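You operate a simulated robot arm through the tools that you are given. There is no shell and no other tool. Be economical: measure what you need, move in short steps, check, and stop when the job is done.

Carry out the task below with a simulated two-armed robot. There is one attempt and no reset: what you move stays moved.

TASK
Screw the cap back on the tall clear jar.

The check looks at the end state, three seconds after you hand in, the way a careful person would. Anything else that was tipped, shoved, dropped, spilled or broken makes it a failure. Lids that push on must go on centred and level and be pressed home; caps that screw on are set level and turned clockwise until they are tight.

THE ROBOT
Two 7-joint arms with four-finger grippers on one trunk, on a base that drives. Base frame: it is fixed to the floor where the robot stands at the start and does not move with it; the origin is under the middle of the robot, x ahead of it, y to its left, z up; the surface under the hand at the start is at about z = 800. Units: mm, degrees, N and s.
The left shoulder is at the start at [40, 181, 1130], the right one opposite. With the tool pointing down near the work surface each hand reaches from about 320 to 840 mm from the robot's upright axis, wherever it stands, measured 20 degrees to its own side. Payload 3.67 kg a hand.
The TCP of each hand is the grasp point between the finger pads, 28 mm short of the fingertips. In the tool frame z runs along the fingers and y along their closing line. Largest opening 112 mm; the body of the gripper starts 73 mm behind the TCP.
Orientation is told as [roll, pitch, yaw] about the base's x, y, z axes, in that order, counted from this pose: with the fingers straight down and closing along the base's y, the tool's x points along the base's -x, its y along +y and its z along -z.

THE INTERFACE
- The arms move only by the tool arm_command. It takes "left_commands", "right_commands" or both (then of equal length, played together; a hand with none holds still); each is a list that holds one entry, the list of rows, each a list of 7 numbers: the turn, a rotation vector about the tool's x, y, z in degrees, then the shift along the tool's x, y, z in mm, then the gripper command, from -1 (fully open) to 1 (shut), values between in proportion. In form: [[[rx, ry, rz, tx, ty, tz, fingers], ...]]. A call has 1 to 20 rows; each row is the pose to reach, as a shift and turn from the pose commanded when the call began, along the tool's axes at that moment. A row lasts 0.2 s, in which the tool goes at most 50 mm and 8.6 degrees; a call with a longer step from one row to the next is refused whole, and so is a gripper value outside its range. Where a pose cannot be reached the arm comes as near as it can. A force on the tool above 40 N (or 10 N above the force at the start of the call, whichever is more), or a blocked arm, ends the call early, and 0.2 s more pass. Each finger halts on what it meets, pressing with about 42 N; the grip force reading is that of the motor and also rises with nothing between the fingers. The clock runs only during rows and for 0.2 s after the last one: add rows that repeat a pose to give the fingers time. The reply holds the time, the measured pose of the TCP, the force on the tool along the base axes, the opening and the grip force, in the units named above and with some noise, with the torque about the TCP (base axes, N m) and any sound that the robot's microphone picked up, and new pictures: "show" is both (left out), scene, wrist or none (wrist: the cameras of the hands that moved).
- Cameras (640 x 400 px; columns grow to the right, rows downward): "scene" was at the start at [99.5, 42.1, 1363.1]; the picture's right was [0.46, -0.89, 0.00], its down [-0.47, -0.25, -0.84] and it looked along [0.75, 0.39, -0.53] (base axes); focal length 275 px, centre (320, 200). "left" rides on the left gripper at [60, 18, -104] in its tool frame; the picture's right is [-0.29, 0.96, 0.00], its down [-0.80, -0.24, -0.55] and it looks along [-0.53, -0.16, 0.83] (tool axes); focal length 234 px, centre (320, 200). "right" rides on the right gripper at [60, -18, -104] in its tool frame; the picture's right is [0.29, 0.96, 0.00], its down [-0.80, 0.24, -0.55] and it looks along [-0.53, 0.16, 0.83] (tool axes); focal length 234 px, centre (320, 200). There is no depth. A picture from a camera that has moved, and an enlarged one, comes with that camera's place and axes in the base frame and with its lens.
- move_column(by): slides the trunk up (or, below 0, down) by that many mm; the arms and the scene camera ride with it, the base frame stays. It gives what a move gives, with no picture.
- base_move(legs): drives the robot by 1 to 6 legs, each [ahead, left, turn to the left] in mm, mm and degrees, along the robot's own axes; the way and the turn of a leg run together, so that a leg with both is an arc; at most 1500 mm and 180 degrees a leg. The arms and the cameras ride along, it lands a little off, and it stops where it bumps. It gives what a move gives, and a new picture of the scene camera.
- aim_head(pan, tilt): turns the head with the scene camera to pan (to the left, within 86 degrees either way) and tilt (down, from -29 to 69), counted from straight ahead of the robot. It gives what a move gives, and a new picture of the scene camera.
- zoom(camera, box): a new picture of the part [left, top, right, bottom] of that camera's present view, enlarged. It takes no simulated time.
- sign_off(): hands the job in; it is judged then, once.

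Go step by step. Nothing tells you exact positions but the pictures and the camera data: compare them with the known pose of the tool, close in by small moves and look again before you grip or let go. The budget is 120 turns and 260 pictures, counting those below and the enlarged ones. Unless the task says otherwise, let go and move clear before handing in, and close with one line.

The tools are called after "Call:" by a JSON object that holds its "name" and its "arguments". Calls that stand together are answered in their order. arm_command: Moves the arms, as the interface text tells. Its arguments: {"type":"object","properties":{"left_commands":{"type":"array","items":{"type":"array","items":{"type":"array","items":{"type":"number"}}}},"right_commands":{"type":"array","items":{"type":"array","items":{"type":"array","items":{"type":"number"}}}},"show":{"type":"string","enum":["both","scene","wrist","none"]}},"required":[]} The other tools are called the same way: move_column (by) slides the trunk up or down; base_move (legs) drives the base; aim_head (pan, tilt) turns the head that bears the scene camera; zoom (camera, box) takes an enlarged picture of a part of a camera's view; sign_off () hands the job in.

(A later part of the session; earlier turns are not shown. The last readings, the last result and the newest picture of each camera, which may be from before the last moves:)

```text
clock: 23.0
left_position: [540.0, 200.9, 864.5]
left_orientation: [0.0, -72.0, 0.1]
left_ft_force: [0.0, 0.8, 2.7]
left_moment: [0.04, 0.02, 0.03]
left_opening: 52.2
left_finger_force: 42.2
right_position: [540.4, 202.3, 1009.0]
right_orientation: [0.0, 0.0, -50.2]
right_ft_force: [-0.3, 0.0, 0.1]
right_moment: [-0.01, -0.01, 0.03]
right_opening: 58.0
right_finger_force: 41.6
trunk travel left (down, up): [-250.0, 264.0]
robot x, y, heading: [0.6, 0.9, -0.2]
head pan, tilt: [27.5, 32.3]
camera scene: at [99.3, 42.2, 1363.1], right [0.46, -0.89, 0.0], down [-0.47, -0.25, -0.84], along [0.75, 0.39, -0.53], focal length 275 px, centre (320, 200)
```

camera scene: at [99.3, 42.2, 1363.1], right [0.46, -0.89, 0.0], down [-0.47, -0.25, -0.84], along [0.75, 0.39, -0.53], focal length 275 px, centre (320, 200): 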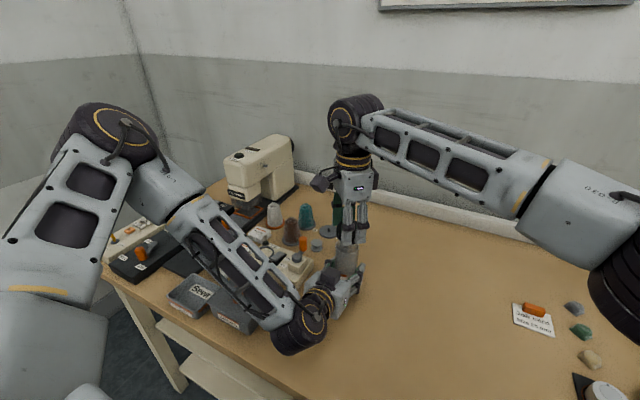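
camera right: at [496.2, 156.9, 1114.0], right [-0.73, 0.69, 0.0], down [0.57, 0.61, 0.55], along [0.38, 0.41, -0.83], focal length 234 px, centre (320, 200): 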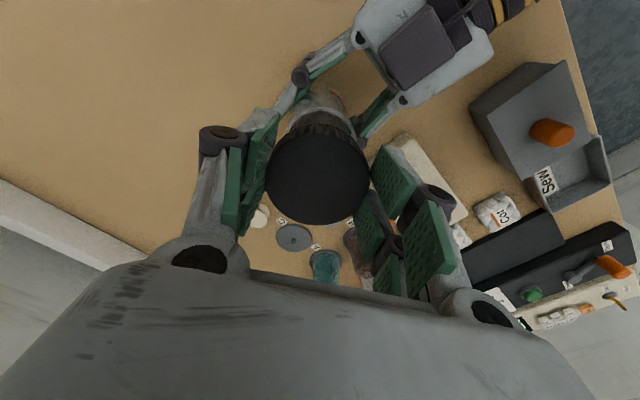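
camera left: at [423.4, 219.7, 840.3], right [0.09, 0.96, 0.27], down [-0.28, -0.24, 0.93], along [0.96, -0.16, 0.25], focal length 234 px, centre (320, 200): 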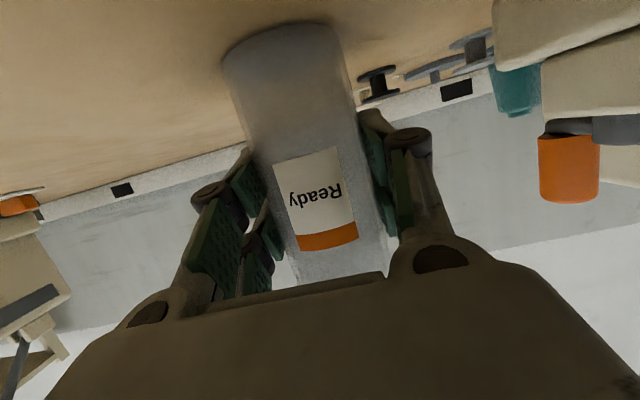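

Call:
{"name": "arm_command", "arguments": {"right_commands": [[[0, 0, 8, 0, 0, 0, 1], [0, 0, 16, 0, 0, 0, 1], [0, 0, 24, 0, 0, 0, 1], [0, 0, 32, 0, 0, 0, 1], [0, 0, 40, 0, 0, 0, 1], [0, 0, 48, 0, 0, 0, 1], [0, 0, 56, 0, 0, 0, 1], [0, 0, 64, 0, 0, 0, 1], [0, 0, 72, 0, 0, 0, 1], [0, 0, 80, 0, 0, 0, 1]]], "show": "scene"}}

Call:
{"name": "zoom", "arguments": {"camera": "scene", "box": [290, 180, 410, 290]}}

```text
clock: 25.2
left_position: [540.5, 201.1, 864.6]
left_orientation: [0.0, -72.0, 0.0]
left_ft_force: [0.0, 0.2, 1.0]
left_moment: [0.03, 0.0, 0.0]
left_opening: 52.1
left_finger_force: 42.1
right_position: [540.6, 202.9, 1008.3]
right_orientation: [-0.1, 0.0, -130.1]
right_ft_force: [0.3, -0.8, -0.2]
right_moment: [0.05, -0.02, -0.01]
right_opening: 58.1
right_finger_force: 42.1
trunk travel left (down, up): [-250.0, 264.0]
robot x, y, heading: [3.2, 2.4, -0.1]
head pan, tilt: [27.5, 32.3]
camera scene: at [99.4, 42.2, 1363.1], right [0.46, -0.89, 0.0], down [-0.47, -0.25, -0.84], along [0.75, 0.39, -0.53], focal length 275 px, centre (320, 200)
```

scene: 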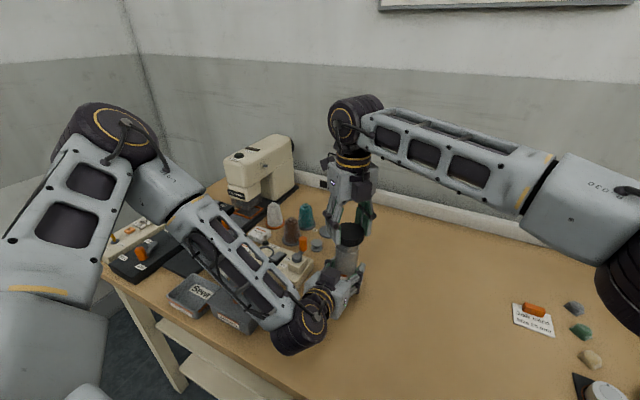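

```text
3.64 times, centred on (350, 235) of scene
camera zoom: at [99.4, 42.2, 1363.1], right [0.46, -0.89, 0.0], down [-0.47, -0.25, -0.84], along [0.75, 0.39, -0.53], focal length 1001 px, centre (211, 73)
```

zoom: 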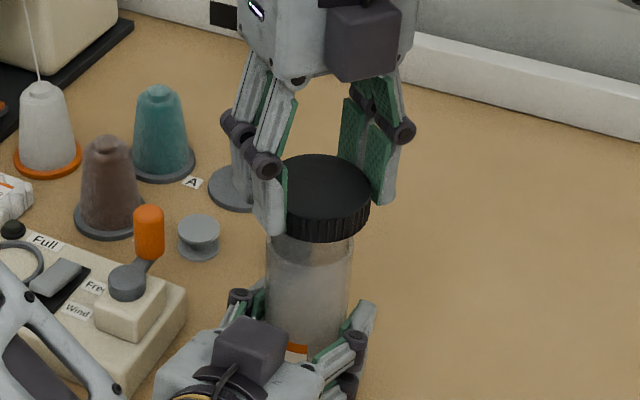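

The wrist can sweep 160° here. I'll rotate back to +30 with a tiny centring correction, then seat the cap.

Call:
{"name": "arm_command", "arguments": {"right_commands": [[[0, 0, -8, 0, 0, 0, 1], [0, 0, -16, 0, 0, 0, 1], [0, 0, -24, 0, 0, 0, 1], [0, 0, -32, 0, 0, 0, 1], [0, 0, -40, 0, 0, 0, 1], [0, 0, -48, 0, 0, 0, 1], [0, 0, -56, 0, 0, 0, 1], [0, 0, -64, 0, 0, 0, 1], [0, 0, -72, 0, 0, 0, 1], [0, 0, -80, 0, 0, 0, 1], [0, 0, -88, 0, 0, 0, 1], [0, 0, -96, 0, 0, 0, 1], [0, 0, -104, 0, 0, 0, 1], [0, 0, -112, 0, 0, 0, 1], [0, 0, -120, 0, 0, 0, 1], [0, 0, -128, 0, 0, 0, 1], [0, 0, -136, 0, 0, 0, 1], [0, 0, -144, 0, 0, 0, 1], [0, 0, -152, -1.4, 0, 0, 1], [0, 0, -160, -1.4, 0, 0, 1]]], "show": "none"}}

Call:
{"name": "arm_command", "arguments": {"right_commands": [[[0, 0, 0, 0, 0, 10, 1], [0, 0, 0, 0, 0, 20, 1], [0, 0, 0, 0, 0, 20, 1]]]}}

Call:
{"name": "zoom", "arguments": {"camera": "scene", "box": [325, 210, 375, 250]}}

Call:
{"name": "zoom", "arguments": {"camera": "right", "box": [260, 70, 380, 150]}}

```text
clock: 29.4
left_position: [540.3, 201.6, 864.4]
left_orientation: [0.0, -71.9, 0.0]
left_ft_force: [-0.7, -0.1, 1.0]
left_moment: [0.06, -0.01, 0.02]
left_opening: 52.1
left_finger_force: 42.0
right_position: [538.2, 202.3, 1008.8]
right_orientation: [0.1, 0.0, 30.0]
right_ft_force: [0.8, 0.1, -0.1]
right_moment: [0.01, 0.0, 0.02]
right_opening: 58.0
right_finger_force: 42.0
trunk travel left (down, up): [-250.0, 264.0]
robot x, y, heading: [-3.1, -1.9, -0.1]
head pan, tilt: [27.5, 32.3]
```

```text
clock: 30.2
left_position: [539.0, 202.0, 864.3]
left_orientation: [-0.1, -72.0, -0.1]
left_ft_force: [-0.2, 0.7, 0.4]
left_moment: [0.07, -0.01, 0.0]
left_opening: 52.2
left_finger_force: 41.8
right_position: [539.7, 202.3, 989.0]
right_orientation: [0.1, -0.1, 30.1]
right_ft_force: [0.2, 0.6, 0.1]
right_moment: [-0.06, 0.01, 0.0]
right_opening: 58.0
right_finger_force: 42.3
trunk travel left (down, up): [-250.0, 264.0]
robot x, y, heading: [-0.6, 0.2, -0.0]
head pan, tilt: [27.5, 32.3]
camera scene: at [99.4, 42.2, 1363.1], right [0.46, -0.89, 0.0], down [-0.47, -0.25, -0.84], along [0.75, 0.39, -0.53], focal length 275 px, centre (320, 200)
camera right: at [495.3, 156.1, 1093.3], right [-0.73, 0.68, 0.0], down [0.57, 0.61, 0.55], along [0.38, 0.41, -0.83], focal length 234 px, centre (320, 200)
```

scene: 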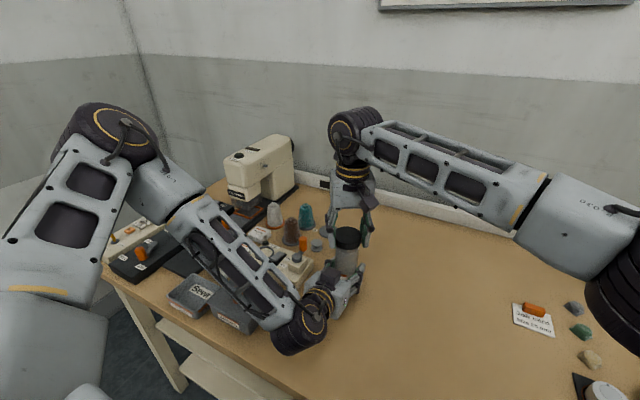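
right: 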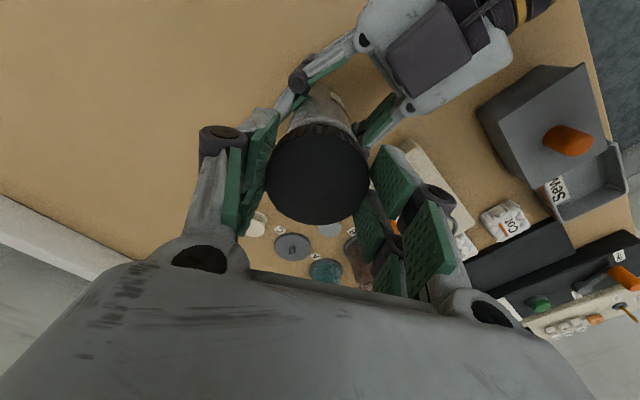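

```text
10.00 times, centred on (350, 230) of scene
camera zoom: at [99.4, 42.2, 1363.1], right [0.46, -0.89, 0.0], down [-0.47, -0.25, -0.84], along [0.75, 0.39, -0.53], focal length 2753 px, centre (20, -100)
```

zoom: 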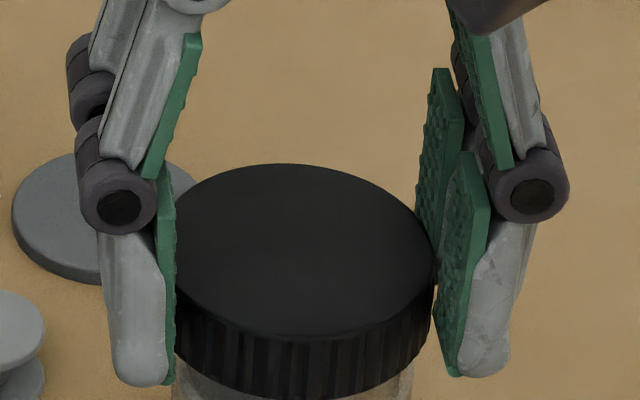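

```text
5.00 times, centred on (320, 110) of right
camera zoom: at [495.3, 156.1, 1093.3], right [-0.73, 0.68, 0.0], down [0.57, 0.61, 0.55], along [0.38, 0.41, -0.83], focal length 1171 px, centre (320, 650)
```

zoom: 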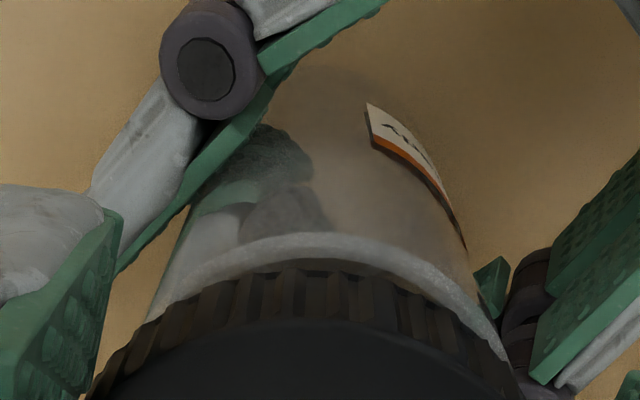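

Alignment holds. I'll lower the cap slowly onto the rim while watching the force.

Call:
{"name": "arm_command", "arguments": {"right_commands": [[[0, 0, 0, 0, 0, 2, 1], [0, 0, 0, 0, 0, 4, 1], [0, 0, 0, 0, 0, 6, 1], [0, 0, 0, 0, 0, 7, 1], [0, 0, 0, 0, 0, 8, 1], [0, 0, 0, 0, 0, 8, 1]]], "show": "scene"}}

Call:
{"name": "zoom", "arguments": {"camera": "scene", "box": [325, 220, 375, 260]}}

```text
clock: 31.6
left_position: [540.4, 201.4, 865.8]
left_orientation: [0.0, -72.0, 0.0]
left_ft_force: [0.4, 0.4, 1.3]
left_moment: [0.05, -0.01, -0.03]
left_opening: 51.9
left_finger_force: 42.3
right_position: [539.0, 201.5, 981.5]
right_orientation: [0.1, 0.0, 30.0]
right_ft_force: [0.4, -0.1, 0.8]
right_moment: [0.01, -0.01, 0.04]
right_opening: 58.1
right_finger_force: 41.6
trunk travel left (down, up): [-250.0, 264.0]
robot x, y, heading: [-0.5, 0.2, -0.1]
head pan, tilt: [27.5, 32.3]
camera scene: at [99.4, 42.2, 1363.1], right [0.46, -0.89, 0.0], down [-0.47, -0.25, -0.84], along [0.75, 0.39, -0.53], focal length 275 px, centre (320, 200)
```

scene: 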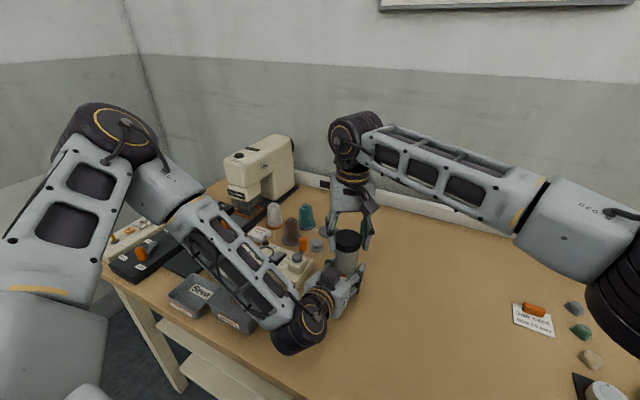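

```text
10.00 times, centred on (350, 240) of scene
camera zoom: at [99.4, 42.2, 1363.1], right [0.46, -0.89, 0.0], down [-0.47, -0.25, -0.84], along [0.75, 0.39, -0.53], focal length 2753 px, centre (20, -200)
```

zoom: 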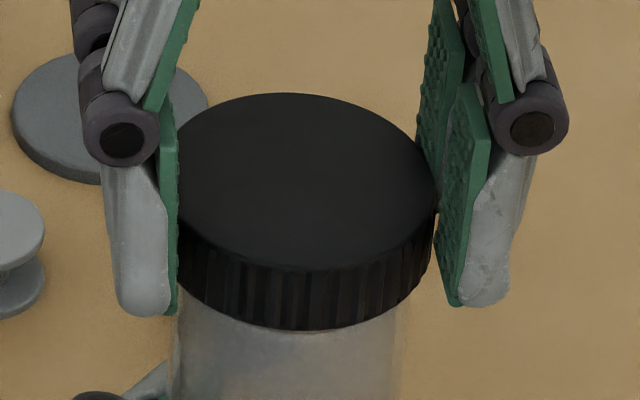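

Call:
{"name": "arm_command", "arguments": {"right_commands": [[[0, 0, 0, 0, 0, 1, 1], [0, 0, 0, 0, 0, 2, 1], [0, 0, 0, 0, 0, 3, 1], [0, 0, 0, 0, 0, 3, 1]]], "show": "none"}}

Call:
{"name": "arm_command", "arguments": {"right_commands": [[[0, 0, 0, 0, 0, 1, 1], [0, 0, 0, 0, 0, 2, 1], [0, 0, 0, 0, 0, 2, 1]]], "show": "wrist"}}

Call:
{"name": "zoom", "arguments": {"camera": "scene", "box": [325, 220, 375, 260]}}

```text
clock: 32.6
left_position: [539.1, 201.7, 864.4]
left_orientation: [0.3, -72.0, 0.0]
left_ft_force: [6.2, 0.4, -4.6]
left_moment: [0.14, -0.14, 0.06]
left_opening: 51.9
left_finger_force: 42.0
right_position: [539.3, 201.5, 978.3]
right_orientation: [0.2, 0.1, 30.0]
right_ft_force: [-1.8, -1.2, 14.4]
right_moment: [-0.38, 0.11, -0.02]
right_opening: 57.9
right_finger_force: 41.9
trunk travel left (down, up): [-250.0, 264.0]
robot x, y, heading: [-0.4, 0.4, 0.3]
head pan, tilt: [27.5, 32.3]
```

```text
clock: 33.4
left_position: [540.6, 203.4, 865.1]
left_orientation: [0.2, -72.0, -0.1]
left_ft_force: [7.6, 1.0, -10.0]
left_moment: [0.3, -0.66, 0.07]
left_opening: 51.9
left_finger_force: 41.5
right_position: [539.0, 202.2, 977.1]
right_orientation: [0.2, 0.0, 30.0]
right_ft_force: [-1.3, 1.0, 26.0]
right_moment: [-0.24, 0.33, -0.08]
right_opening: 58.0
right_finger_force: 41.8
trunk travel left (down, up): [-250.0, 264.0]
robot x, y, heading: [-0.0, 1.8, -0.3]
head pan, tilt: [27.5, 32.3]
camera right: at [495.3, 155.9, 1081.2], right [-0.73, 0.68, 0.0], down [0.57, 0.6, 0.56], along [0.38, 0.41, -0.83], focal length 234 px, centre (320, 200)
```

right: 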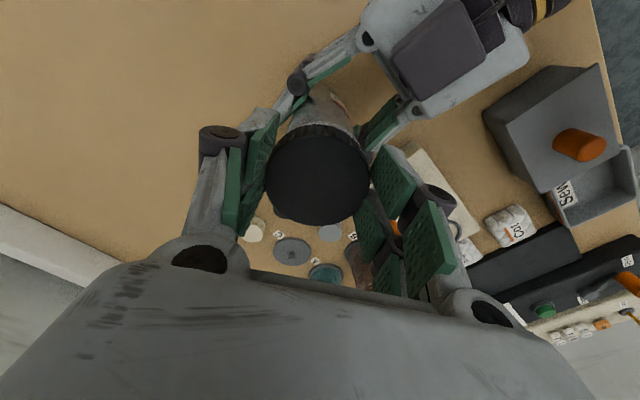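

```text
10.00 times, centred on (350, 240) of scene
camera zoom: at [98.9, 41.8, 1363.2], right [0.46, -0.89, 0.0], down [-0.47, -0.25, -0.85], along [0.75, 0.39, -0.53], focal length 2753 px, centre (20, -200)
```

zoom: 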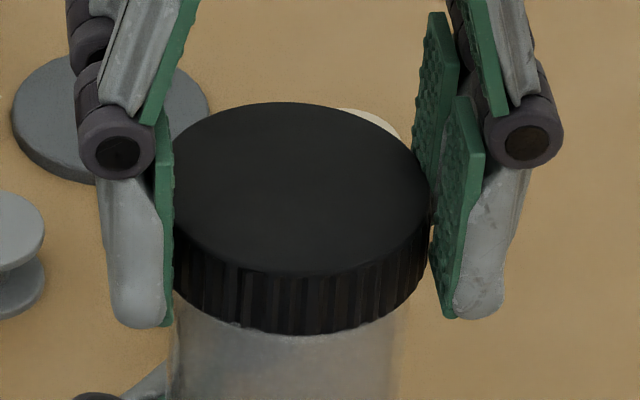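

Contact is felt at about z=978 with 26 N. I'll turn clockwise with light downward pressure and watch torque and force.

Call:
{"name": "arm_command", "arguments": {"right_commands": [[[0, 0, 6, 0, 0, 0, 1], [0, 0, 12, 0, 0, 0, 1], [0, 0, 18, 0, 0, 0, 1], [0, 0, 24, 0, 0, 0, 1], [0, 0, 30, 0, 0, 0, 1], [0, 0, 36, 0, 0, 0, 1], [0, 0, 42, 0, 0, 0, 1], [0, 0, 48, 0, 0, 0, 1]]], "show": "none"}}

Call:
{"name": "zoom", "arguments": {"camera": "scene", "box": [320, 210, 380, 270]}}

```text
clock: 35.2
left_position: [539.5, 201.6, 865.8]
left_orientation: [0.1, -71.9, 0.0]
left_ft_force: [2.5, -4.3, -5.6]
left_moment: [0.54, 0.18, -0.1]
left_opening: 52.0
left_finger_force: 42.3
right_position: [538.9, 202.4, 977.0]
right_orientation: [0.1, 0.1, -18.1]
right_ft_force: [-2.9, 5.3, 8.2]
right_moment: [0.0, 0.21, 0.09]
right_opening: 57.9
right_finger_force: 42.4
trunk travel left (down, up): [-250.0, 264.0]
robot x, y, heading: [2.8, 0.6, 0.0]
head pan, tilt: [27.5, 32.3]
```

```text
6.67 times, centred on (350, 240) of scene
camera zoom: at [99.3, 42.2, 1363.1], right [0.46, -0.89, 0.0], down [-0.47, -0.25, -0.84], along [0.75, 0.39, -0.53], focal length 1836 px, centre (120, -67)
```

zoom: 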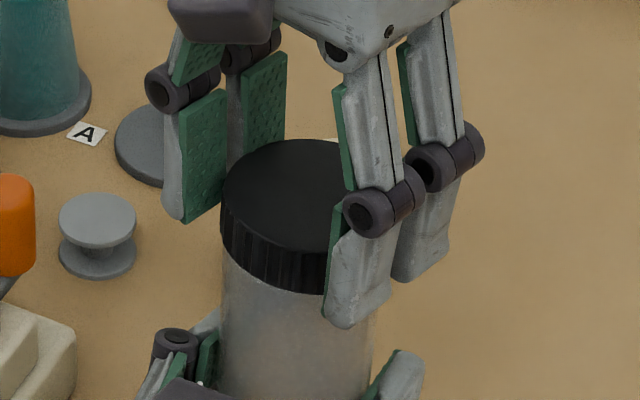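

The downward force fell as the cap turned, so the thread is engaging. I'll continue clockwise, following it down.

Call:
{"name": "arm_command", "arguments": {"right_commands": [[[0, 0, 6, 0.1, 0.1, 0.2, 1], [0, 0, 12, 0.2, 0.2, 0.4, 1], [0, 0, 18, 0.3, 0.3, 0.6, 1], [0, 0, 24, 0.3, 0.3, 0.8, 1], [0, 0, 30, 0.3, 0.3, 1, 1], [0, 0, 36, 0.3, 0.3, 1.2, 1], [0, 0, 42, 0.3, 0.3, 1.4, 1], [0, 0, 48, 0.3, 0.3, 1.5, 1]]], "show": "none"}}

Call:
{"name": "zoom", "arguments": {"camera": "scene", "box": [320, 210, 380, 270]}}

```text
clock: 37.0
left_position: [539.5, 200.5, 865.0]
left_orientation: [-0.1, -71.9, -0.1]
left_ft_force: [-1.1, -11.0, -5.4]
left_moment: [0.63, -0.54, -0.08]
left_opening: 52.0
left_finger_force: 42.3
right_position: [538.5, 202.9, 975.0]
right_orientation: [0.1, 0.3, -66.1]
right_ft_force: [3.7, 13.0, 17.8]
right_moment: [0.67, -0.07, 0.16]
right_opening: 57.7
right_finger_force: 42.1
trunk travel left (down, up): [-250.0, 264.0]
robot x, y, heading: [0.0, -1.4, 0.1]
head pan, tilt: [27.5, 32.3]
```

```text
6.67 times, centred on (350, 240) of scene
camera zoom: at [99.0, 42.3, 1363.2], right [0.46, -0.89, 0.0], down [-0.47, -0.25, -0.85], along [0.75, 0.39, -0.53], focal length 1836 px, centre (120, -67)
```

zoom: 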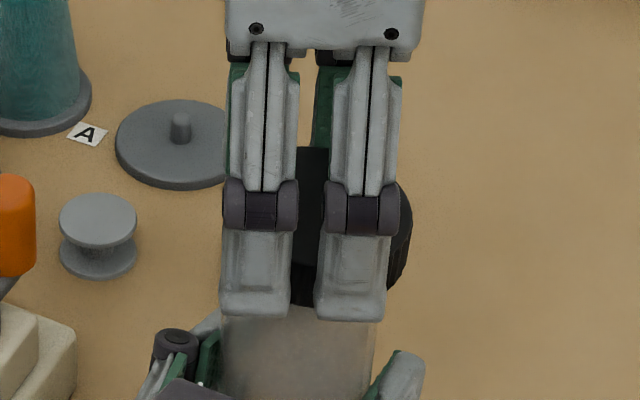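

Call:
{"name": "arm_command", "arguments": {"right_commands": [[[0, 0, 6, 0.3, 0.2, 0.1, 1], [0, 0, 12, 0.6, 0.5, 0.2, 1], [0, 0, 18, 0.7, 0.5, 0.4, 1], [0, 0, 24, 0.7, 0.5, 0.5, 1], [0, 0, 30, 0.7, 0.5, 0.6, 1], [0, 0, 36, 0.7, 0.5, 0.8, 1], [0, 0, 42, 0.7, 0.5, 0.9, 1], [0, 0, 48, 0.7, 0.5, 1, 1]]], "show": "none"}}

Call:
{"name": "zoom", "arguments": {"camera": "scene", "box": [320, 210, 380, 270]}}

```text
clock: 38.8
left_position: [541.2, 201.5, 865.5]
left_orientation: [0.1, -72.0, -0.1]
left_ft_force: [-9.1, -24.5, 2.2]
left_moment: [1.86, -0.89, -0.18]
left_opening: 52.4
left_finger_force: 42.1
right_position: [539.9, 202.0, 973.1]
right_orientation: [-0.1, 0.2, -114.1]
right_ft_force: [9.6, 24.0, 0.1]
right_moment: [0.59, -0.24, 0.28]
right_opening: 57.8
right_finger_force: 41.6
trunk travel left (down, up): [-250.0, 264.0]
robot x, y, heading: [1.5, -2.1, 0.3]
head pan, tilt: [27.5, 32.3]
```

```text
6.67 times, centred on (350, 240) of scene
camera zoom: at [99.4, 42.0, 1363.2], right [0.46, -0.89, 0.0], down [-0.47, -0.25, -0.84], along [0.75, 0.39, -0.53], focal length 1836 px, centre (120, -67)
```

zoom: 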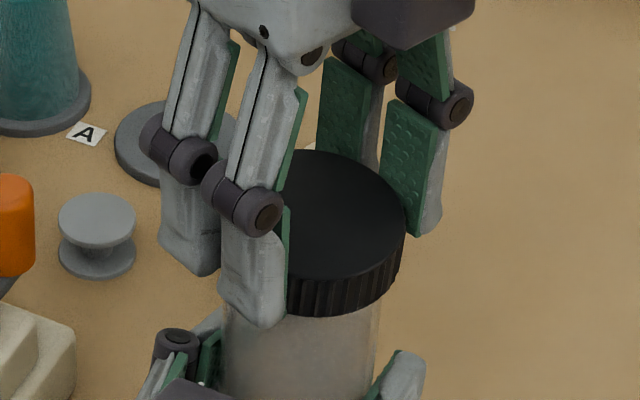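

The thread has taken hold: the downward force went to zero while the cap kept descending. Side load is growing from a slight off-centre grip, so I'll release, lift, rotate back and regrip.

Call:
{"name": "arm_command", "arguments": {"right_commands": [[[0, 0, 0, 0, 0, 0, 0.4], [0, 0, 0, 0, 0, 0, -0.4], [0, 0, 0, 0, 0, 0, -0.4], [0, 0, 0, 0, 0, -20, -0.4], [0, 0, 0, 0, 0, -50, -0.4]]], "show": "none"}}

Call:
{"name": "arm_command", "arguments": {"right_commands": [[[0, 0, -8, 0, 0, 0, -0.4], [0, 0, -16, 0, 0, 0, -0.4], [0, 0, -24, 0, 0, 0, -0.4], [0, 0, -32, 0, 0, 0, -0.4], [0, 0, -40, 0, 0, 0, -0.4], [0, 0, -48, 0, 0, 0, -0.4], [0, 0, -56, 0, 0, 0, -0.4], [0, 0, -64, 0, 0, 0, -0.4], [0, 0, -72, 0, 0, 0, -0.4], [0, 0, -80, 0, 0, 0, -0.4], [0, 0, -88, 0, 0, 0, -0.4], [0, 0, -96, 0, 0, 0, -0.4], [0, 0, -104, 0, 0, 0, -0.4], [0, 0, -112, 0, 0, 0, -0.4], [0, 0, -120, 0, 0, 0, -0.4], [0, 0, -128, 0, 0, 0, -0.4], [0, 0, -136, 0, 0, 0, -0.4], [0, 0, -144, 0, 0, 0, -0.4], [0, 0, -144, 0, 0, 0, -0.4]]]}}

Call:
{"name": "zoom", "arguments": {"camera": "scene", "box": [320, 210, 380, 270]}}

Call:
{"name": "zoom", "arguments": {"camera": "right", "box": [240, 60, 400, 180]}}

```text
clock: 40.0
left_position: [539.5, 202.0, 864.4]
left_orientation: [0.0, -72.1, 0.1]
left_ft_force: [-1.0, 3.1, 8.1]
left_moment: [0.01, 0.17, -0.07]
left_opening: 52.2
left_finger_force: 42.3
right_position: [539.5, 201.3, 1026.1]
right_orientation: [-0.1, 0.0, -114.0]
right_ft_force: [-1.1, 0.2, -0.6]
right_moment: [0.02, -0.02, 0.0]
right_opening: 78.6
right_finger_force: 0.0
trunk travel left (down, up): [-250.0, 264.0]
robot x, y, heading: [3.5, 0.9, 0.2]
head pan, tilt: [27.5, 32.3]
```

```text
clock: 44.0
left_position: [539.6, 202.3, 864.0]
left_orientation: [0.0, -72.0, -0.1]
left_ft_force: [-0.5, -1.3, 2.6]
left_moment: [-0.05, 0.13, 0.0]
left_opening: 51.9
left_finger_force: 41.5
right_position: [539.5, 201.9, 1023.9]
right_orientation: [0.1, -0.1, 30.1]
right_ft_force: [0.7, -0.2, -0.3]
right_moment: [-0.02, -0.04, 0.01]
right_opening: 78.6
right_finger_force: 0.0
trunk travel left (down, up): [-250.0, 264.0]
robot x, y, heading: [0.8, 1.8, 0.1]
head pan, tilt: [27.5, 32.3]
camera scene: at [99.2, 42.1, 1363.2], right [0.46, -0.89, 0.0], down [-0.47, -0.25, -0.84], along [0.75, 0.39, -0.53], focal length 275 px, centre (320, 200)
camera right: at [495.3, 157.0, 1127.6], right [-0.73, 0.68, 0.0], down [0.57, 0.61, 0.55], along [0.38, 0.41, -0.83], focal length 234 px, centre (320, 200)
```

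scene: 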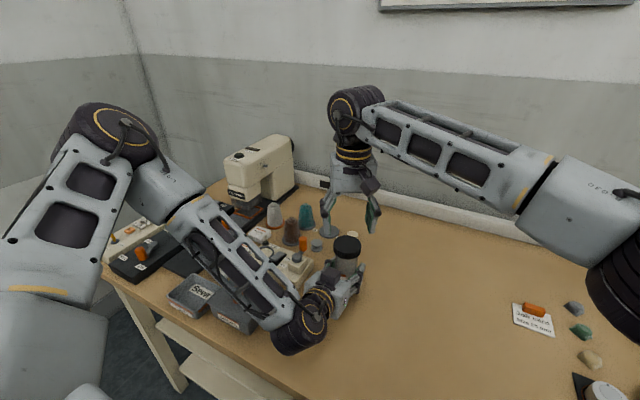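
right: 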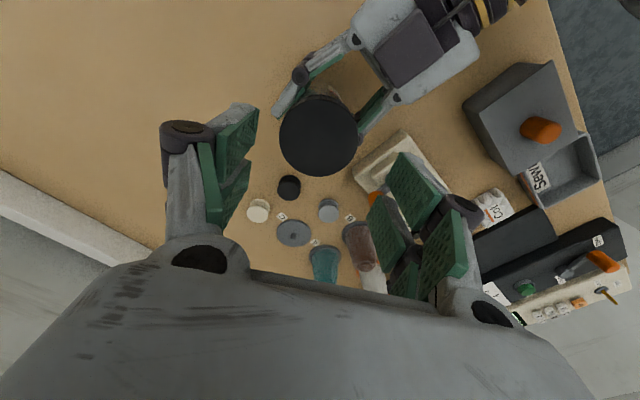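

```text
6.67 times, centred on (350, 240) of scene
camera zoom: at [99.2, 42.1, 1363.2], right [0.46, -0.89, 0.0], down [-0.47, -0.25, -0.84], along [0.75, 0.39, -0.53], focal length 1836 px, centre (120, -67)
```

zoom: 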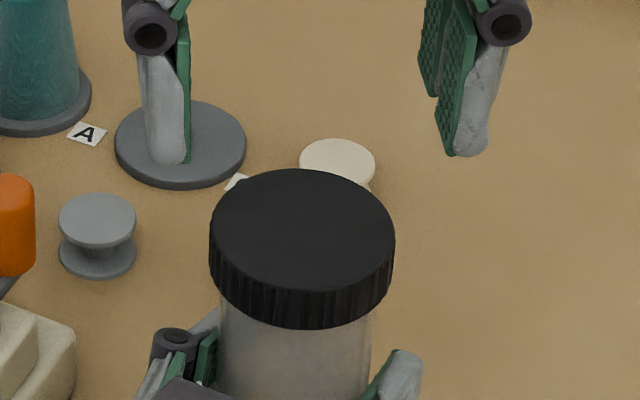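

```text
3.33 times, centred on (320, 120) of right
camera zoom: at [495.3, 157.0, 1127.6], right [-0.73, 0.68, 0.0], down [0.57, 0.61, 0.55], along [0.38, 0.41, -0.83], focal length 781 px, centre (320, 467)
```

zoom: 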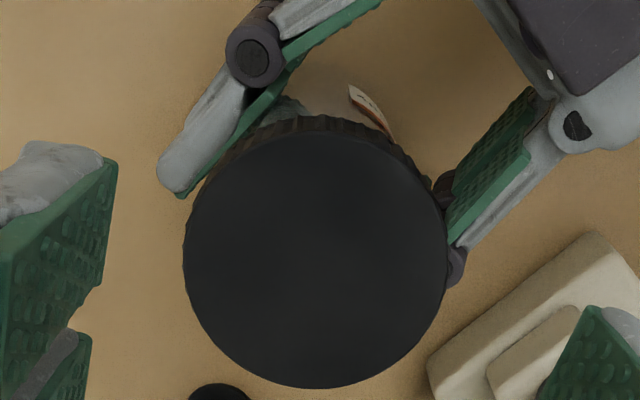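

The cap is on and looks level. I'll regrip at yaw +30 and read the side force to learn the true centre.

Call:
{"name": "arm_command", "arguments": {"right_commands": [[[0, 0, 0, 0, 0, 25, -0.4], [0, 0, 0, 0, 0, 50, -0.4], [0, 0, 0, 0, 0, 50, -0.4], [0, 0, 0, 0, 0, 50, 0], [0, 0, 0, 0, 0, 50, 0.4], [0, 0, 0, 0, 0, 50, 1], [0, 0, 0, 0, 0, 50, 1], [0, 0, 0, 0, 0, 50, 1]]], "show": "wrist"}}

Call:
{"name": "zoom", "arguments": {"camera": "right", "box": [240, 100, 400, 240]}}

```text
clock: 45.8
left_position: [540.2, 201.9, 864.6]
left_orientation: [0.0, -72.0, 0.1]
left_ft_force: [-1.1, 4.5, 1.8]
left_moment: [-0.21, -0.13, -0.04]
left_opening: 52.1
left_finger_force: 42.5
right_position: [538.9, 201.7, 975.0]
right_orientation: [0.1, 0.0, 30.0]
right_ft_force: [3.0, -5.5, 3.8]
right_moment: [-0.31, -0.16, 0.02]
right_opening: 56.9
right_finger_force: 42.0
trunk travel left (down, up): [-250.0, 264.0]
robot x, y, heading: [3.4, 1.4, 0.1]
head pan, tilt: [27.5, 32.3]
camera right: at [495.2, 156.3, 1078.8], right [-0.73, 0.69, 0.0], down [0.57, 0.61, 0.55], along [0.38, 0.4, -0.83], focal length 234 px, centre (320, 200)
```

right: 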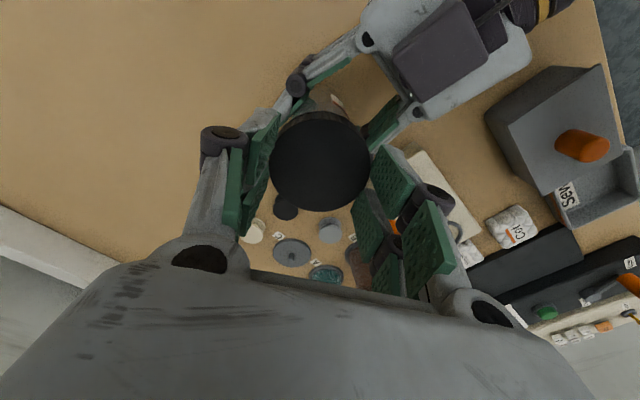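

```text
2.86 times, centred on (320, 170) of right
camera zoom: at [495.2, 156.3, 1078.8], right [-0.73, 0.69, 0.0], down [0.57, 0.61, 0.55], along [0.38, 0.4, -0.83], focal length 669 px, centre (320, 286)
```

zoom: 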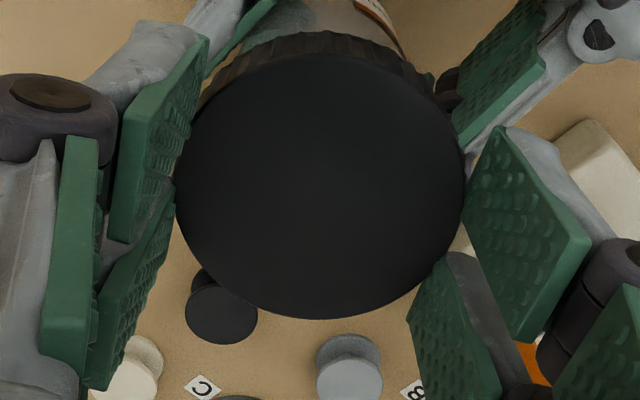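

The views now agree that the cap dropped onto the neck when released (top near z≈950), so it had been perched on the rim before. I'm gripping only its upper edge, so I'll open, go lower and regrip.

Call:
{"name": "arm_command", "arguments": {"right_commands": [[[0, 0, 0, 0, 0, 0, 0.3], [0, 0, 0, 0, 0, 0, -0.4], [0, 0, 0, 0, 0, 0, -0.4], [0, 0, 0, 0.5, -0.3, 7, -0.4], [0, 0, 0, 1, -0.5, 12.5, -0.4], [0, 0, 0, 1, -0.5, 12.5, -0.4]]], "show": "wrist"}}

Call:
{"name": "zoom", "arguments": {"camera": "scene", "box": [325, 225, 375, 265]}}

Call:
{"name": "zoom", "arguments": {"camera": "right", "box": [240, 100, 400, 240]}}

```text
clock: 47.2
left_position: [541.4, 201.8, 864.4]
left_orientation: [0.0, -72.0, 0.0]
left_ft_force: [-0.8, -0.7, 2.4]
left_moment: [-0.05, 0.05, 0.0]
left_opening: 52.1
left_finger_force: 41.8
right_position: [538.6, 201.8, 961.9]
right_orientation: [0.1, 0.0, 30.0]
right_ft_force: [-0.8, 0.4, -0.2]
right_moment: [-0.03, 0.03, -0.02]
right_opening: 78.4
right_finger_force: 0.0
trunk travel left (down, up): [-250.0, 264.0]
robot x, y, heading: [-0.7, -2.3, -0.1]
head pan, tilt: [27.5, 32.3]
camera right: at [494.7, 156.1, 1065.8], right [-0.73, 0.69, 0.0], down [0.57, 0.61, 0.55], along [0.38, 0.41, -0.83], focal length 234 px, centre (320, 200)
```

right: 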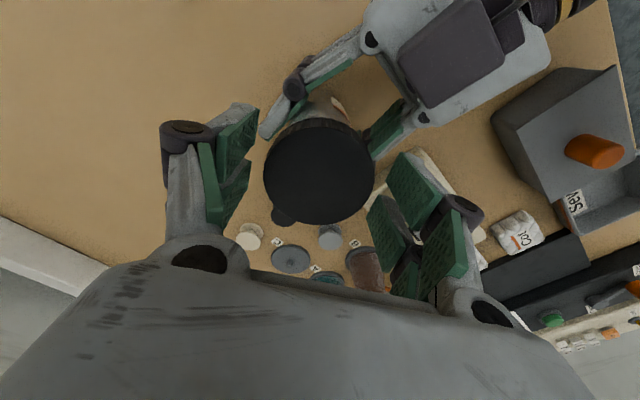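

```text
10.00 times, centred on (350, 245) of scene
camera zoom: at [99.3, 42.0, 1363.2], right [0.46, -0.89, 0.0], down [-0.47, -0.25, -0.84], along [0.75, 0.39, -0.53], focal length 2753 px, centre (20, -250)
```

zoom: 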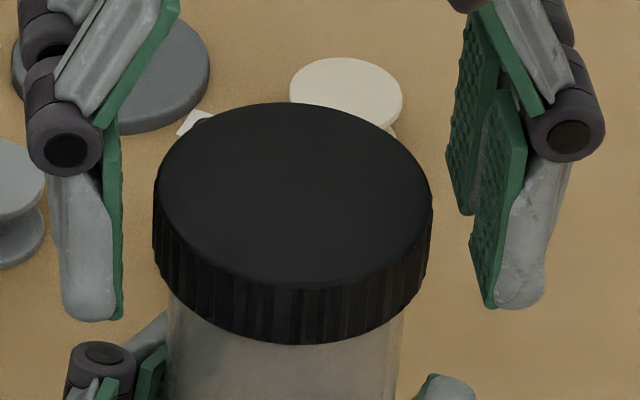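

```text
2.86 times, centred on (320, 170) of right
camera zoom: at [494.7, 156.1, 1065.8], right [-0.73, 0.69, 0.0], down [0.57, 0.61, 0.55], along [0.38, 0.41, -0.83], focal length 669 px, centre (320, 286)
```

zoom: 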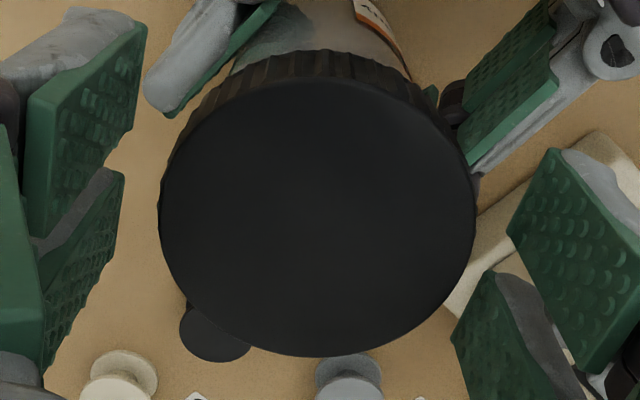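

Cap size and position readings conflict, so I'll look closely at jar and cap from other views before gripping again.

Call:
{"name": "zoom", "arguments": {"camera": "scene", "box": [310, 220, 390, 310]}}

Call:
{"name": "zoom", "arguments": {"camera": "left", "box": [180, 0, 460, 300]}}

Call:
{"name": "zoom", "arguments": {"camera": "right", "box": [240, 60, 400, 160]}}

```text
4.44 times, centred on (350, 265) of scene
camera zoom: at [99.3, 42.0, 1363.2], right [0.46, -0.89, 0.0], down [-0.47, -0.25, -0.84], along [0.75, 0.39, -0.53], focal length 1224 px, centre (187, -89)
```

zoom: 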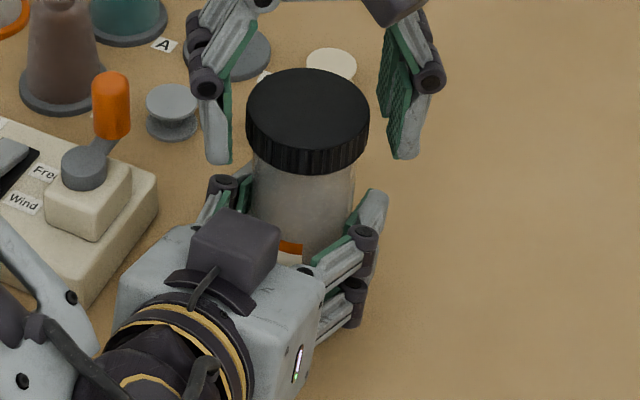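

```text
1.33 times, centred on (320, 150) of left
camera zoom: at [423.3, 219.7, 840.3], right [0.09, 0.96, 0.27], down [-0.28, -0.24, 0.93], along [0.96, -0.16, 0.25], focal length 312 px, centre (320, 267)
```

zoom: 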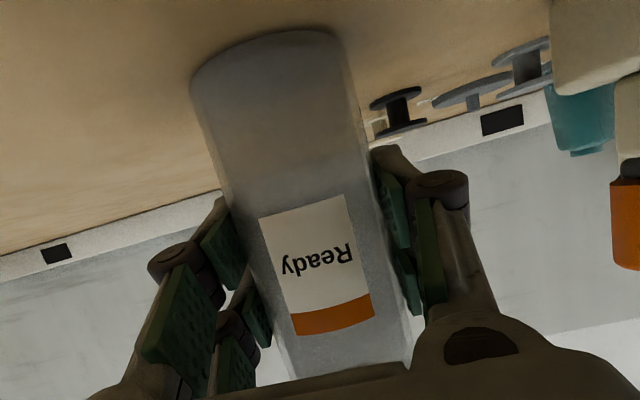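

```text
4.00 times, centred on (320, 110) of right
camera zoom: at [494.7, 156.1, 1065.8], right [-0.73, 0.69, 0.0], down [0.57, 0.61, 0.55], along [0.38, 0.41, -0.83], focal length 937 px, centre (320, 560)
```

zoom: 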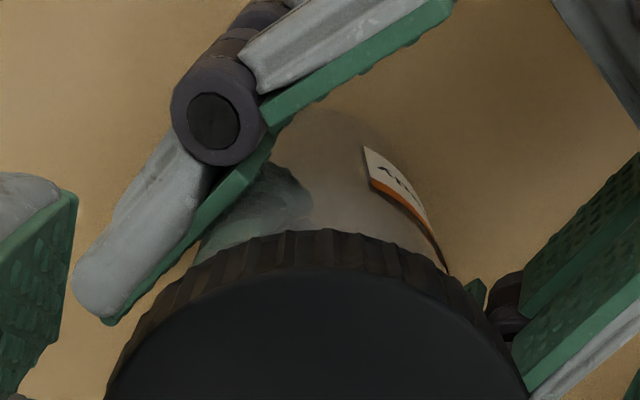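

The jar hasn't moved or tilted, and the rows match a level cap seated lower with its top near z≈950. The fingers are now at the right height, so I'll close and turn clockwise.

Call:
{"name": "arm_command", "arguments": {"right_commands": [[[0, 0, 0, 1, 0, 0, -0.4], [0, 0, 0, 1, 0, 0, 0], [0, 0, 0, 1, 0, 0, 0.4], [0, 0, 0, 1, 0, 0, 1], [0, 0, 0, 1, 0, 0, 1], [0, 0, 0, 1, 0, 0, 1]]], "show": "none"}}

Call:
{"name": "arm_command", "arguments": {"right_commands": [[[0, 0, 6, 0, 0, 0.3, 1], [0, 0, 12, 0, 0, 0.5, 1], [0, 0, 18, 0, 0, 0.5, 1], [0, 0, 24, 0, 0, 0.5, 1], [0, 0, 30, 0, 0, 0.5, 1], [0, 0, 30, 0, 0, 0.5, 1]]], "show": "none"}}

Call:
{"name": "zoom", "arguments": {"camera": "scene", "box": [325, 225, 375, 265]}}

```text
clock: 48.6
left_position: [541.8, 203.2, 865.8]
left_orientation: [0.1, -72.1, 0.0]
left_ft_force: [0.0, 0.7, 1.6]
left_moment: [-0.13, 0.01, 0.05]
left_opening: 51.8
left_finger_force: 41.9
right_position: [537.7, 200.3, 962.8]
right_orientation: [0.1, 0.0, 30.0]
right_ft_force: [0.5, -1.8, 0.9]
right_moment: [-0.11, -0.09, 0.03]
right_opening: 57.3
right_finger_force: 42.3
trunk travel left (down, up): [-250.0, 264.0]
robot x, y, heading: [-1.9, 2.4, -0.2]
head pan, tilt: [27.5, 32.3]
```

```text
clock: 50.0
left_position: [540.5, 201.4, 864.1]
left_orientation: [0.2, -72.0, -0.1]
left_ft_force: [6.0, 0.3, -2.2]
left_moment: [0.36, 0.24, 0.01]
left_opening: 51.8
left_finger_force: 41.4
right_position: [538.2, 201.5, 960.3]
right_orientation: [0.2, 0.1, 0.0]
right_ft_force: [-3.8, 1.8, 10.8]
right_moment: [-0.01, -0.01, 0.01]
right_opening: 57.4
right_finger_force: 42.0
trunk travel left (down, up): [-250.0, 264.0]
robot x, y, heading: [-1.6, 0.4, -0.1]
head pan, tilt: [27.5, 32.3]
```

```text
10.00 times, centred on (350, 245) of scene
camera zoom: at [99.2, 42.1, 1363.2], right [0.46, -0.89, 0.0], down [-0.47, -0.25, -0.84], along [0.75, 0.39, -0.53], focal length 2753 px, centre (20, -250)
```

zoom: 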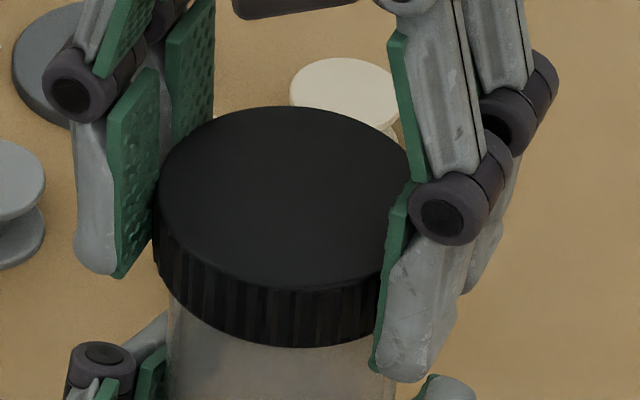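

The cap moves down smoothly with almost no side load. I'll keep turning clockwise.

Call:
{"name": "arm_command", "arguments": {"right_commands": [[[0, 0, 7, 0, 0, 0.1, 1], [0, 0, 14, 0, 0, 0.1, 1], [0, 0, 21, 0, 0, 0.2, 1], [0, 0, 28, 0, 0, 0.3, 1], [0, 0, 35, 0, 0, 0.3, 1], [0, 0, 42, 0, 0, 0.4, 1], [0, 0, 49, 0, 0, 0.4, 1], [0, 0, 56, 0, 0, 0.5, 1], [0, 0, 60, 0, 0, 0.5, 1]]], "show": "none"}}

Call:
{"name": "arm_command", "arguments": {"right_commands": [[[0, 0, 7, 0, 0, 0.1, 1], [0, 0, 14, 0, 0, 0.1, 1], [0, 0, 21, 0, 0, 0.2, 1], [0, 0, 28, 0, 0, 0.3, 1], [0, 0, 35, 0, 0, 0.3, 1], [0, 0, 42, 0, 0, 0.4, 1], [0, 0, 49, 0, 0, 0.4, 1], [0, 0, 56, 0, 0, 0.5, 1], [0, 0, 60, 0, 0, 0.5, 1]]], "show": "none"}}

Call:
{"name": "zoom", "arguments": {"camera": "scene", "box": [325, 225, 375, 265]}}

```text
clock: 52.0
left_position: [538.8, 199.2, 864.9]
left_orientation: [0.0, -72.0, 0.0]
left_ft_force: [-9.3, -18.7, -1.9]
left_moment: [0.82, -0.81, 0.05]
left_opening: 52.2
left_finger_force: 42.3
right_position: [537.6, 201.5, 960.8]
right_orientation: [0.2, 0.2, -60.3]
right_ft_force: [10.6, 18.7, 11.3]
right_moment: [0.76, -0.32, 0.03]
right_opening: 57.6
right_finger_force: 41.4
trunk travel left (down, up): [-250.0, 264.0]
robot x, y, heading: [4.1, 3.4, -0.0]
head pan, tilt: [27.5, 32.3]
```

```text
clock: 54.0
left_position: [539.3, 202.0, 865.7]
left_orientation: [-0.1, -72.0, 0.0]
left_ft_force: [-16.0, -26.0, 1.1]
left_moment: [0.92, -0.54, 0.07]
left_opening: 52.1
left_finger_force: 42.1
right_position: [536.9, 201.9, 959.2]
right_orientation: [-0.2, 0.2, -120.0]
right_ft_force: [15.7, 23.4, 5.3]
right_moment: [0.95, -0.79, 0.01]
right_opening: 57.6
right_finger_force: 41.9
trunk travel left (down, up): [-250.0, 264.0]
robot x, y, heading: [-0.1, 0.1, -0.1]
head pan, tilt: [27.5, 32.3]
```

```text
10.00 times, centred on (350, 245) of scene
camera zoom: at [99.0, 41.7, 1363.2], right [0.46, -0.89, 0.0], down [-0.47, -0.25, -0.85], along [0.75, 0.39, -0.53], focal length 2753 px, centre (20, -250)
```

zoom: 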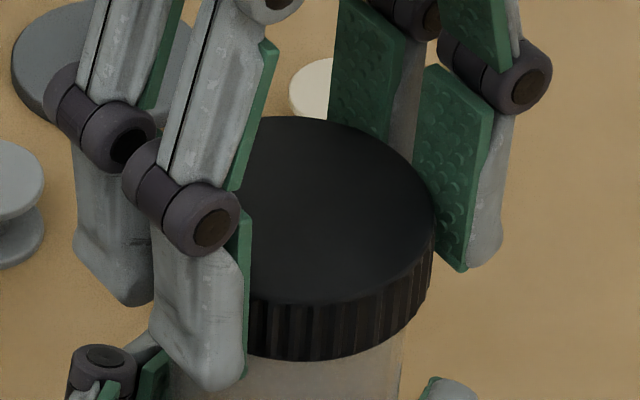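

The cap keeps going down, though my grip axis is about 1.5 mm off. I'll release, lift, rotate back and regrip with the centre corrected.

Call:
{"name": "arm_command", "arguments": {"right_commands": [[[0, 0, 0, 0, 0, 0, 0.4], [0, 0, 0, 0, 0, 0, -0.4], [0, 0, 0, 0, 0, 0, -0.4], [0, 0, 0, 0, 0, -20, -0.4], [0, 0, 0, 0, 0, -50, -0.4], [0, 0, 0, 0, 0, -50, -0.4]]], "show": "none"}}

Call:
{"name": "arm_command", "arguments": {"right_commands": [[[0, 0, -8, 0, 0, 0, -0.4], [0, 0, -16, 0, 0, 0, -0.4], [0, 0, -24, 0, 0, 0, -0.4], [0, 0, -32, 0, 0, 0, -0.4], [0, 0, -40, 0, 0, 0, -0.4], [0, 0, -48, 0, 0, 0, -0.4], [0, 0, -56, 0, 0, 0, -0.4], [0, 0, -64, 0, 0, 0, -0.4], [0, 0, -72, 0, 0, 0, -0.4], [0, 0, -80, 0, 0, 0, -0.4], [0, 0, -88, 0, 0, 0, -0.4], [0, 0, -96, 0, 0, 0, -0.4], [0, 0, -104, 0, 0, 0, -0.4], [0, 0, -112, 0, 0, 0, -0.4], [0, 0, -120, 0, 0, 0, -0.4], [0, 0, -128, 0, 0, 0, -0.4], [0, 0, -136, 0, 0, 0, -0.4], [0, 0, -144, 0, 0, 0, -0.4], [0, 0, -150, 0, 0, 0, -0.4], [0, 0, -150, 0, 0, 0, -0.4]]], "show": "none"}}

Call:
{"name": "zoom", "arguments": {"camera": "scene", "box": [325, 225, 375, 265]}}

Call:
{"name": "zoom", "arguments": {"camera": "right", "box": [240, 60, 400, 180]}}

```text
clock: 55.4
left_position: [540.4, 201.9, 866.3]
left_orientation: [0.1, -72.0, 0.1]
left_ft_force: [-1.1, 1.7, 5.8]
left_moment: [0.1, 0.21, -0.07]
left_opening: 51.8
left_finger_force: 42.1
right_position: [537.3, 201.2, 1011.7]
right_orientation: [-0.1, 0.0, -120.0]
right_ft_force: [0.0, 0.3, -0.4]
right_moment: [-0.01, -0.01, 0.04]
right_opening: 78.4
right_finger_force: 0.0
trunk travel left (down, up): [-250.0, 264.0]
robot x, y, heading: [-1.0, -0.1, -0.3]
head pan, tilt: [27.5, 32.3]
```

```text
clock: 59.6
left_position: [540.9, 202.2, 864.9]
left_orientation: [0.0, -72.0, 0.0]
left_ft_force: [-0.2, 0.4, 4.7]
left_moment: [-0.02, 0.13, 0.0]
left_opening: 52.0
left_finger_force: 41.7
right_position: [537.0, 200.2, 1010.6]
right_orientation: [0.1, 0.0, 30.1]
right_ft_force: [0.5, -0.5, 0.1]
right_moment: [0.02, 0.02, 0.01]
right_opening: 78.5
right_finger_force: 0.1
trunk travel left (down, up): [-250.0, 264.0]
robot x, y, heading: [-0.7, 0.2, 0.1]
head pan, tilt: [27.5, 32.3]
```

```text
10.00 times, centred on (350, 245) of scene
camera zoom: at [99.2, 42.1, 1363.2], right [0.46, -0.89, 0.0], down [-0.47, -0.25, -0.84], along [0.75, 0.39, -0.53], focal length 2753 px, centre (20, -250)
```

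zoom: 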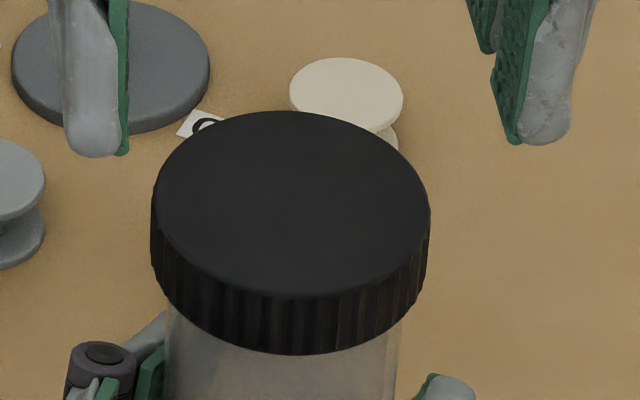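

```text
3.33 times, centred on (320, 120) of right
camera zoom: at [493.5, 155.2, 1113.6], right [-0.73, 0.68, 0.0], down [0.57, 0.61, 0.55], along [0.38, 0.41, -0.83], focal length 781 px, centre (320, 467)
```

zoom: 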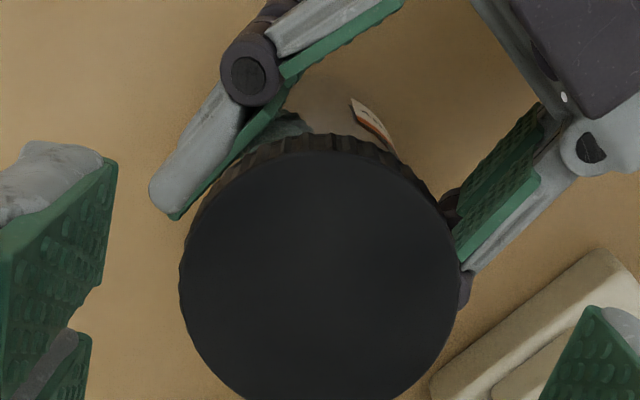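

The cap has dropped about 2.3 mm more in this pass and is still level. I'll regrip with the centre shifted 2 mm and turn again.

Call:
{"name": "arm_command", "arguments": {"right_commands": [[[0, 0, 0, -2, 0.2, 25, -0.4], [0, 0, 0, -2, 0.2, 51.5, -0.4], [0, 0, 0, -2, 0.2, 51.5, -0.4], [0, 0, 0, -2, 0.2, 51.5, 0], [0, 0, 0, -2, 0.2, 51.5, 0.4], [0, 0, 0, -2, 0.2, 51.5, 1], [0, 0, 0, -2, 0.2, 51.5, 1], [0, 0, 0, -2, 0.2, 51.5, 1]]], "show": "none"}}

Call:
{"name": "arm_command", "arguments": {"right_commands": [[[0, 0, 7, 0, 0, 0.2, 1], [0, 0, 14, 0, 0, 0.4, 1], [0, 0, 21, 0, 0, 0.5, 1], [0, 0, 28, 0, 0, 0.6, 1], [0, 0, 35, 0, 0, 0.7, 1], [0, 0, 42, 0, 0, 0.8, 1], [0, 0, 49, 0, 0, 0.9, 1], [0, 0, 56, 0, 0, 1, 1], [0, 0, 60, 0, 0, 1, 1]]], "show": "none"}}

Call:
{"name": "arm_command", "arguments": {"right_commands": [[[0, 0, 7, 0, 0, 0.1, 1], [0, 0, 14, 0, 0, 0.2, 1], [0, 0, 21, 0, 0, 0.3, 1], [0, 0, 28, 0, 0, 0.4, 1], [0, 0, 35, 0, 0, 0.5, 1], [0, 0, 42, 0, 0, 0.6, 1], [0, 0, 49, 0, 0, 0.7, 1], [0, 0, 56, 0, 0, 0.8, 1], [0, 0, 60, 0, 0, 0.8, 1]]], "show": "none"}}

Call:
{"name": "zoom", "arguments": {"camera": "scene", "box": [325, 225, 375, 265]}}

```text
clock: 61.4
left_position: [540.5, 202.8, 866.6]
left_orientation: [0.2, -72.1, 0.0]
left_ft_force: [-3.8, 4.3, 4.3]
left_moment: [-0.29, -0.16, -0.01]
left_opening: 52.2
left_finger_force: 42.4
right_position: [538.0, 202.8, 958.9]
right_orientation: [0.1, 0.0, 30.0]
right_ft_force: [4.9, -4.2, 1.5]
right_moment: [-0.23, -0.06, 0.03]
right_opening: 57.3
right_finger_force: 42.6
trunk travel left (down, up): [-250.0, 264.0]
robot x, y, heading: [-2.5, 3.7, -0.0]
head pan, tilt: [27.5, 32.3]
```

```text
clock: 63.4
left_position: [540.7, 201.6, 865.9]
left_orientation: [0.1, -72.0, 0.0]
left_ft_force: [8.3, 7.1, -0.7]
left_moment: [-0.38, 0.9, -0.06]
left_opening: 51.9
left_finger_force: 41.9
right_position: [539.1, 202.1, 957.5]
right_orientation: [-0.1, 0.0, -30.0]
right_ft_force: [-7.9, -5.7, 7.0]
right_moment: [-0.09, -0.01, 0.0]
right_opening: 57.5
right_finger_force: 41.8
trunk travel left (down, up): [-250.0, 264.0]
robot x, y, heading: [-1.7, -1.7, -0.0]
head pan, tilt: [27.5, 32.3]
```

```text
clock: 65.4
left_position: [540.7, 201.8, 865.5]
left_orientation: [0.1, -72.1, -0.1]
left_ft_force: [8.8, 11.8, -1.3]
left_moment: [-0.47, 0.37, -1.43]
left_opening: 50.8
left_finger_force: 41.6
right_position: [538.4, 203.2, 957.2]
right_orientation: [-0.1, 0.2, -90.0]
right_ft_force: [-9.5, -8.6, 10.7]
right_moment: [-0.03, 0.27, 1.47]
right_opening: 57.5
right_finger_force: 42.0
trunk travel left (down, up): [-250.0, 264.0]
robot x, y, heading: [-1.8, 3.5, -0.2]
head pan, tilt: [27.5, 32.3]
```

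```text
10.00 times, centred on (350, 245) of scene
camera zoom: at [98.5, 42.1, 1363.3], right [0.46, -0.89, 0.0], down [-0.47, -0.25, -0.85], along [0.75, 0.39, -0.53], focal length 2753 px, centre (20, -250)
```

zoom: 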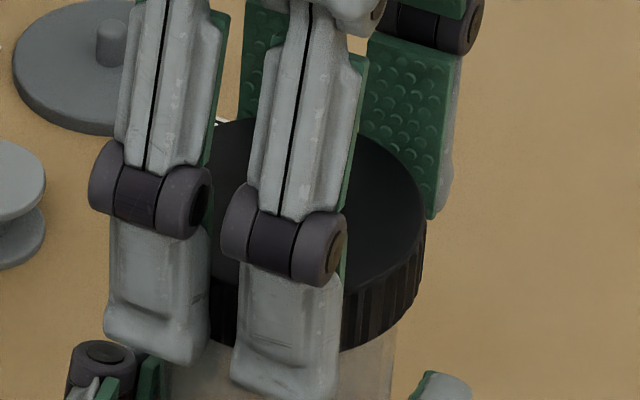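

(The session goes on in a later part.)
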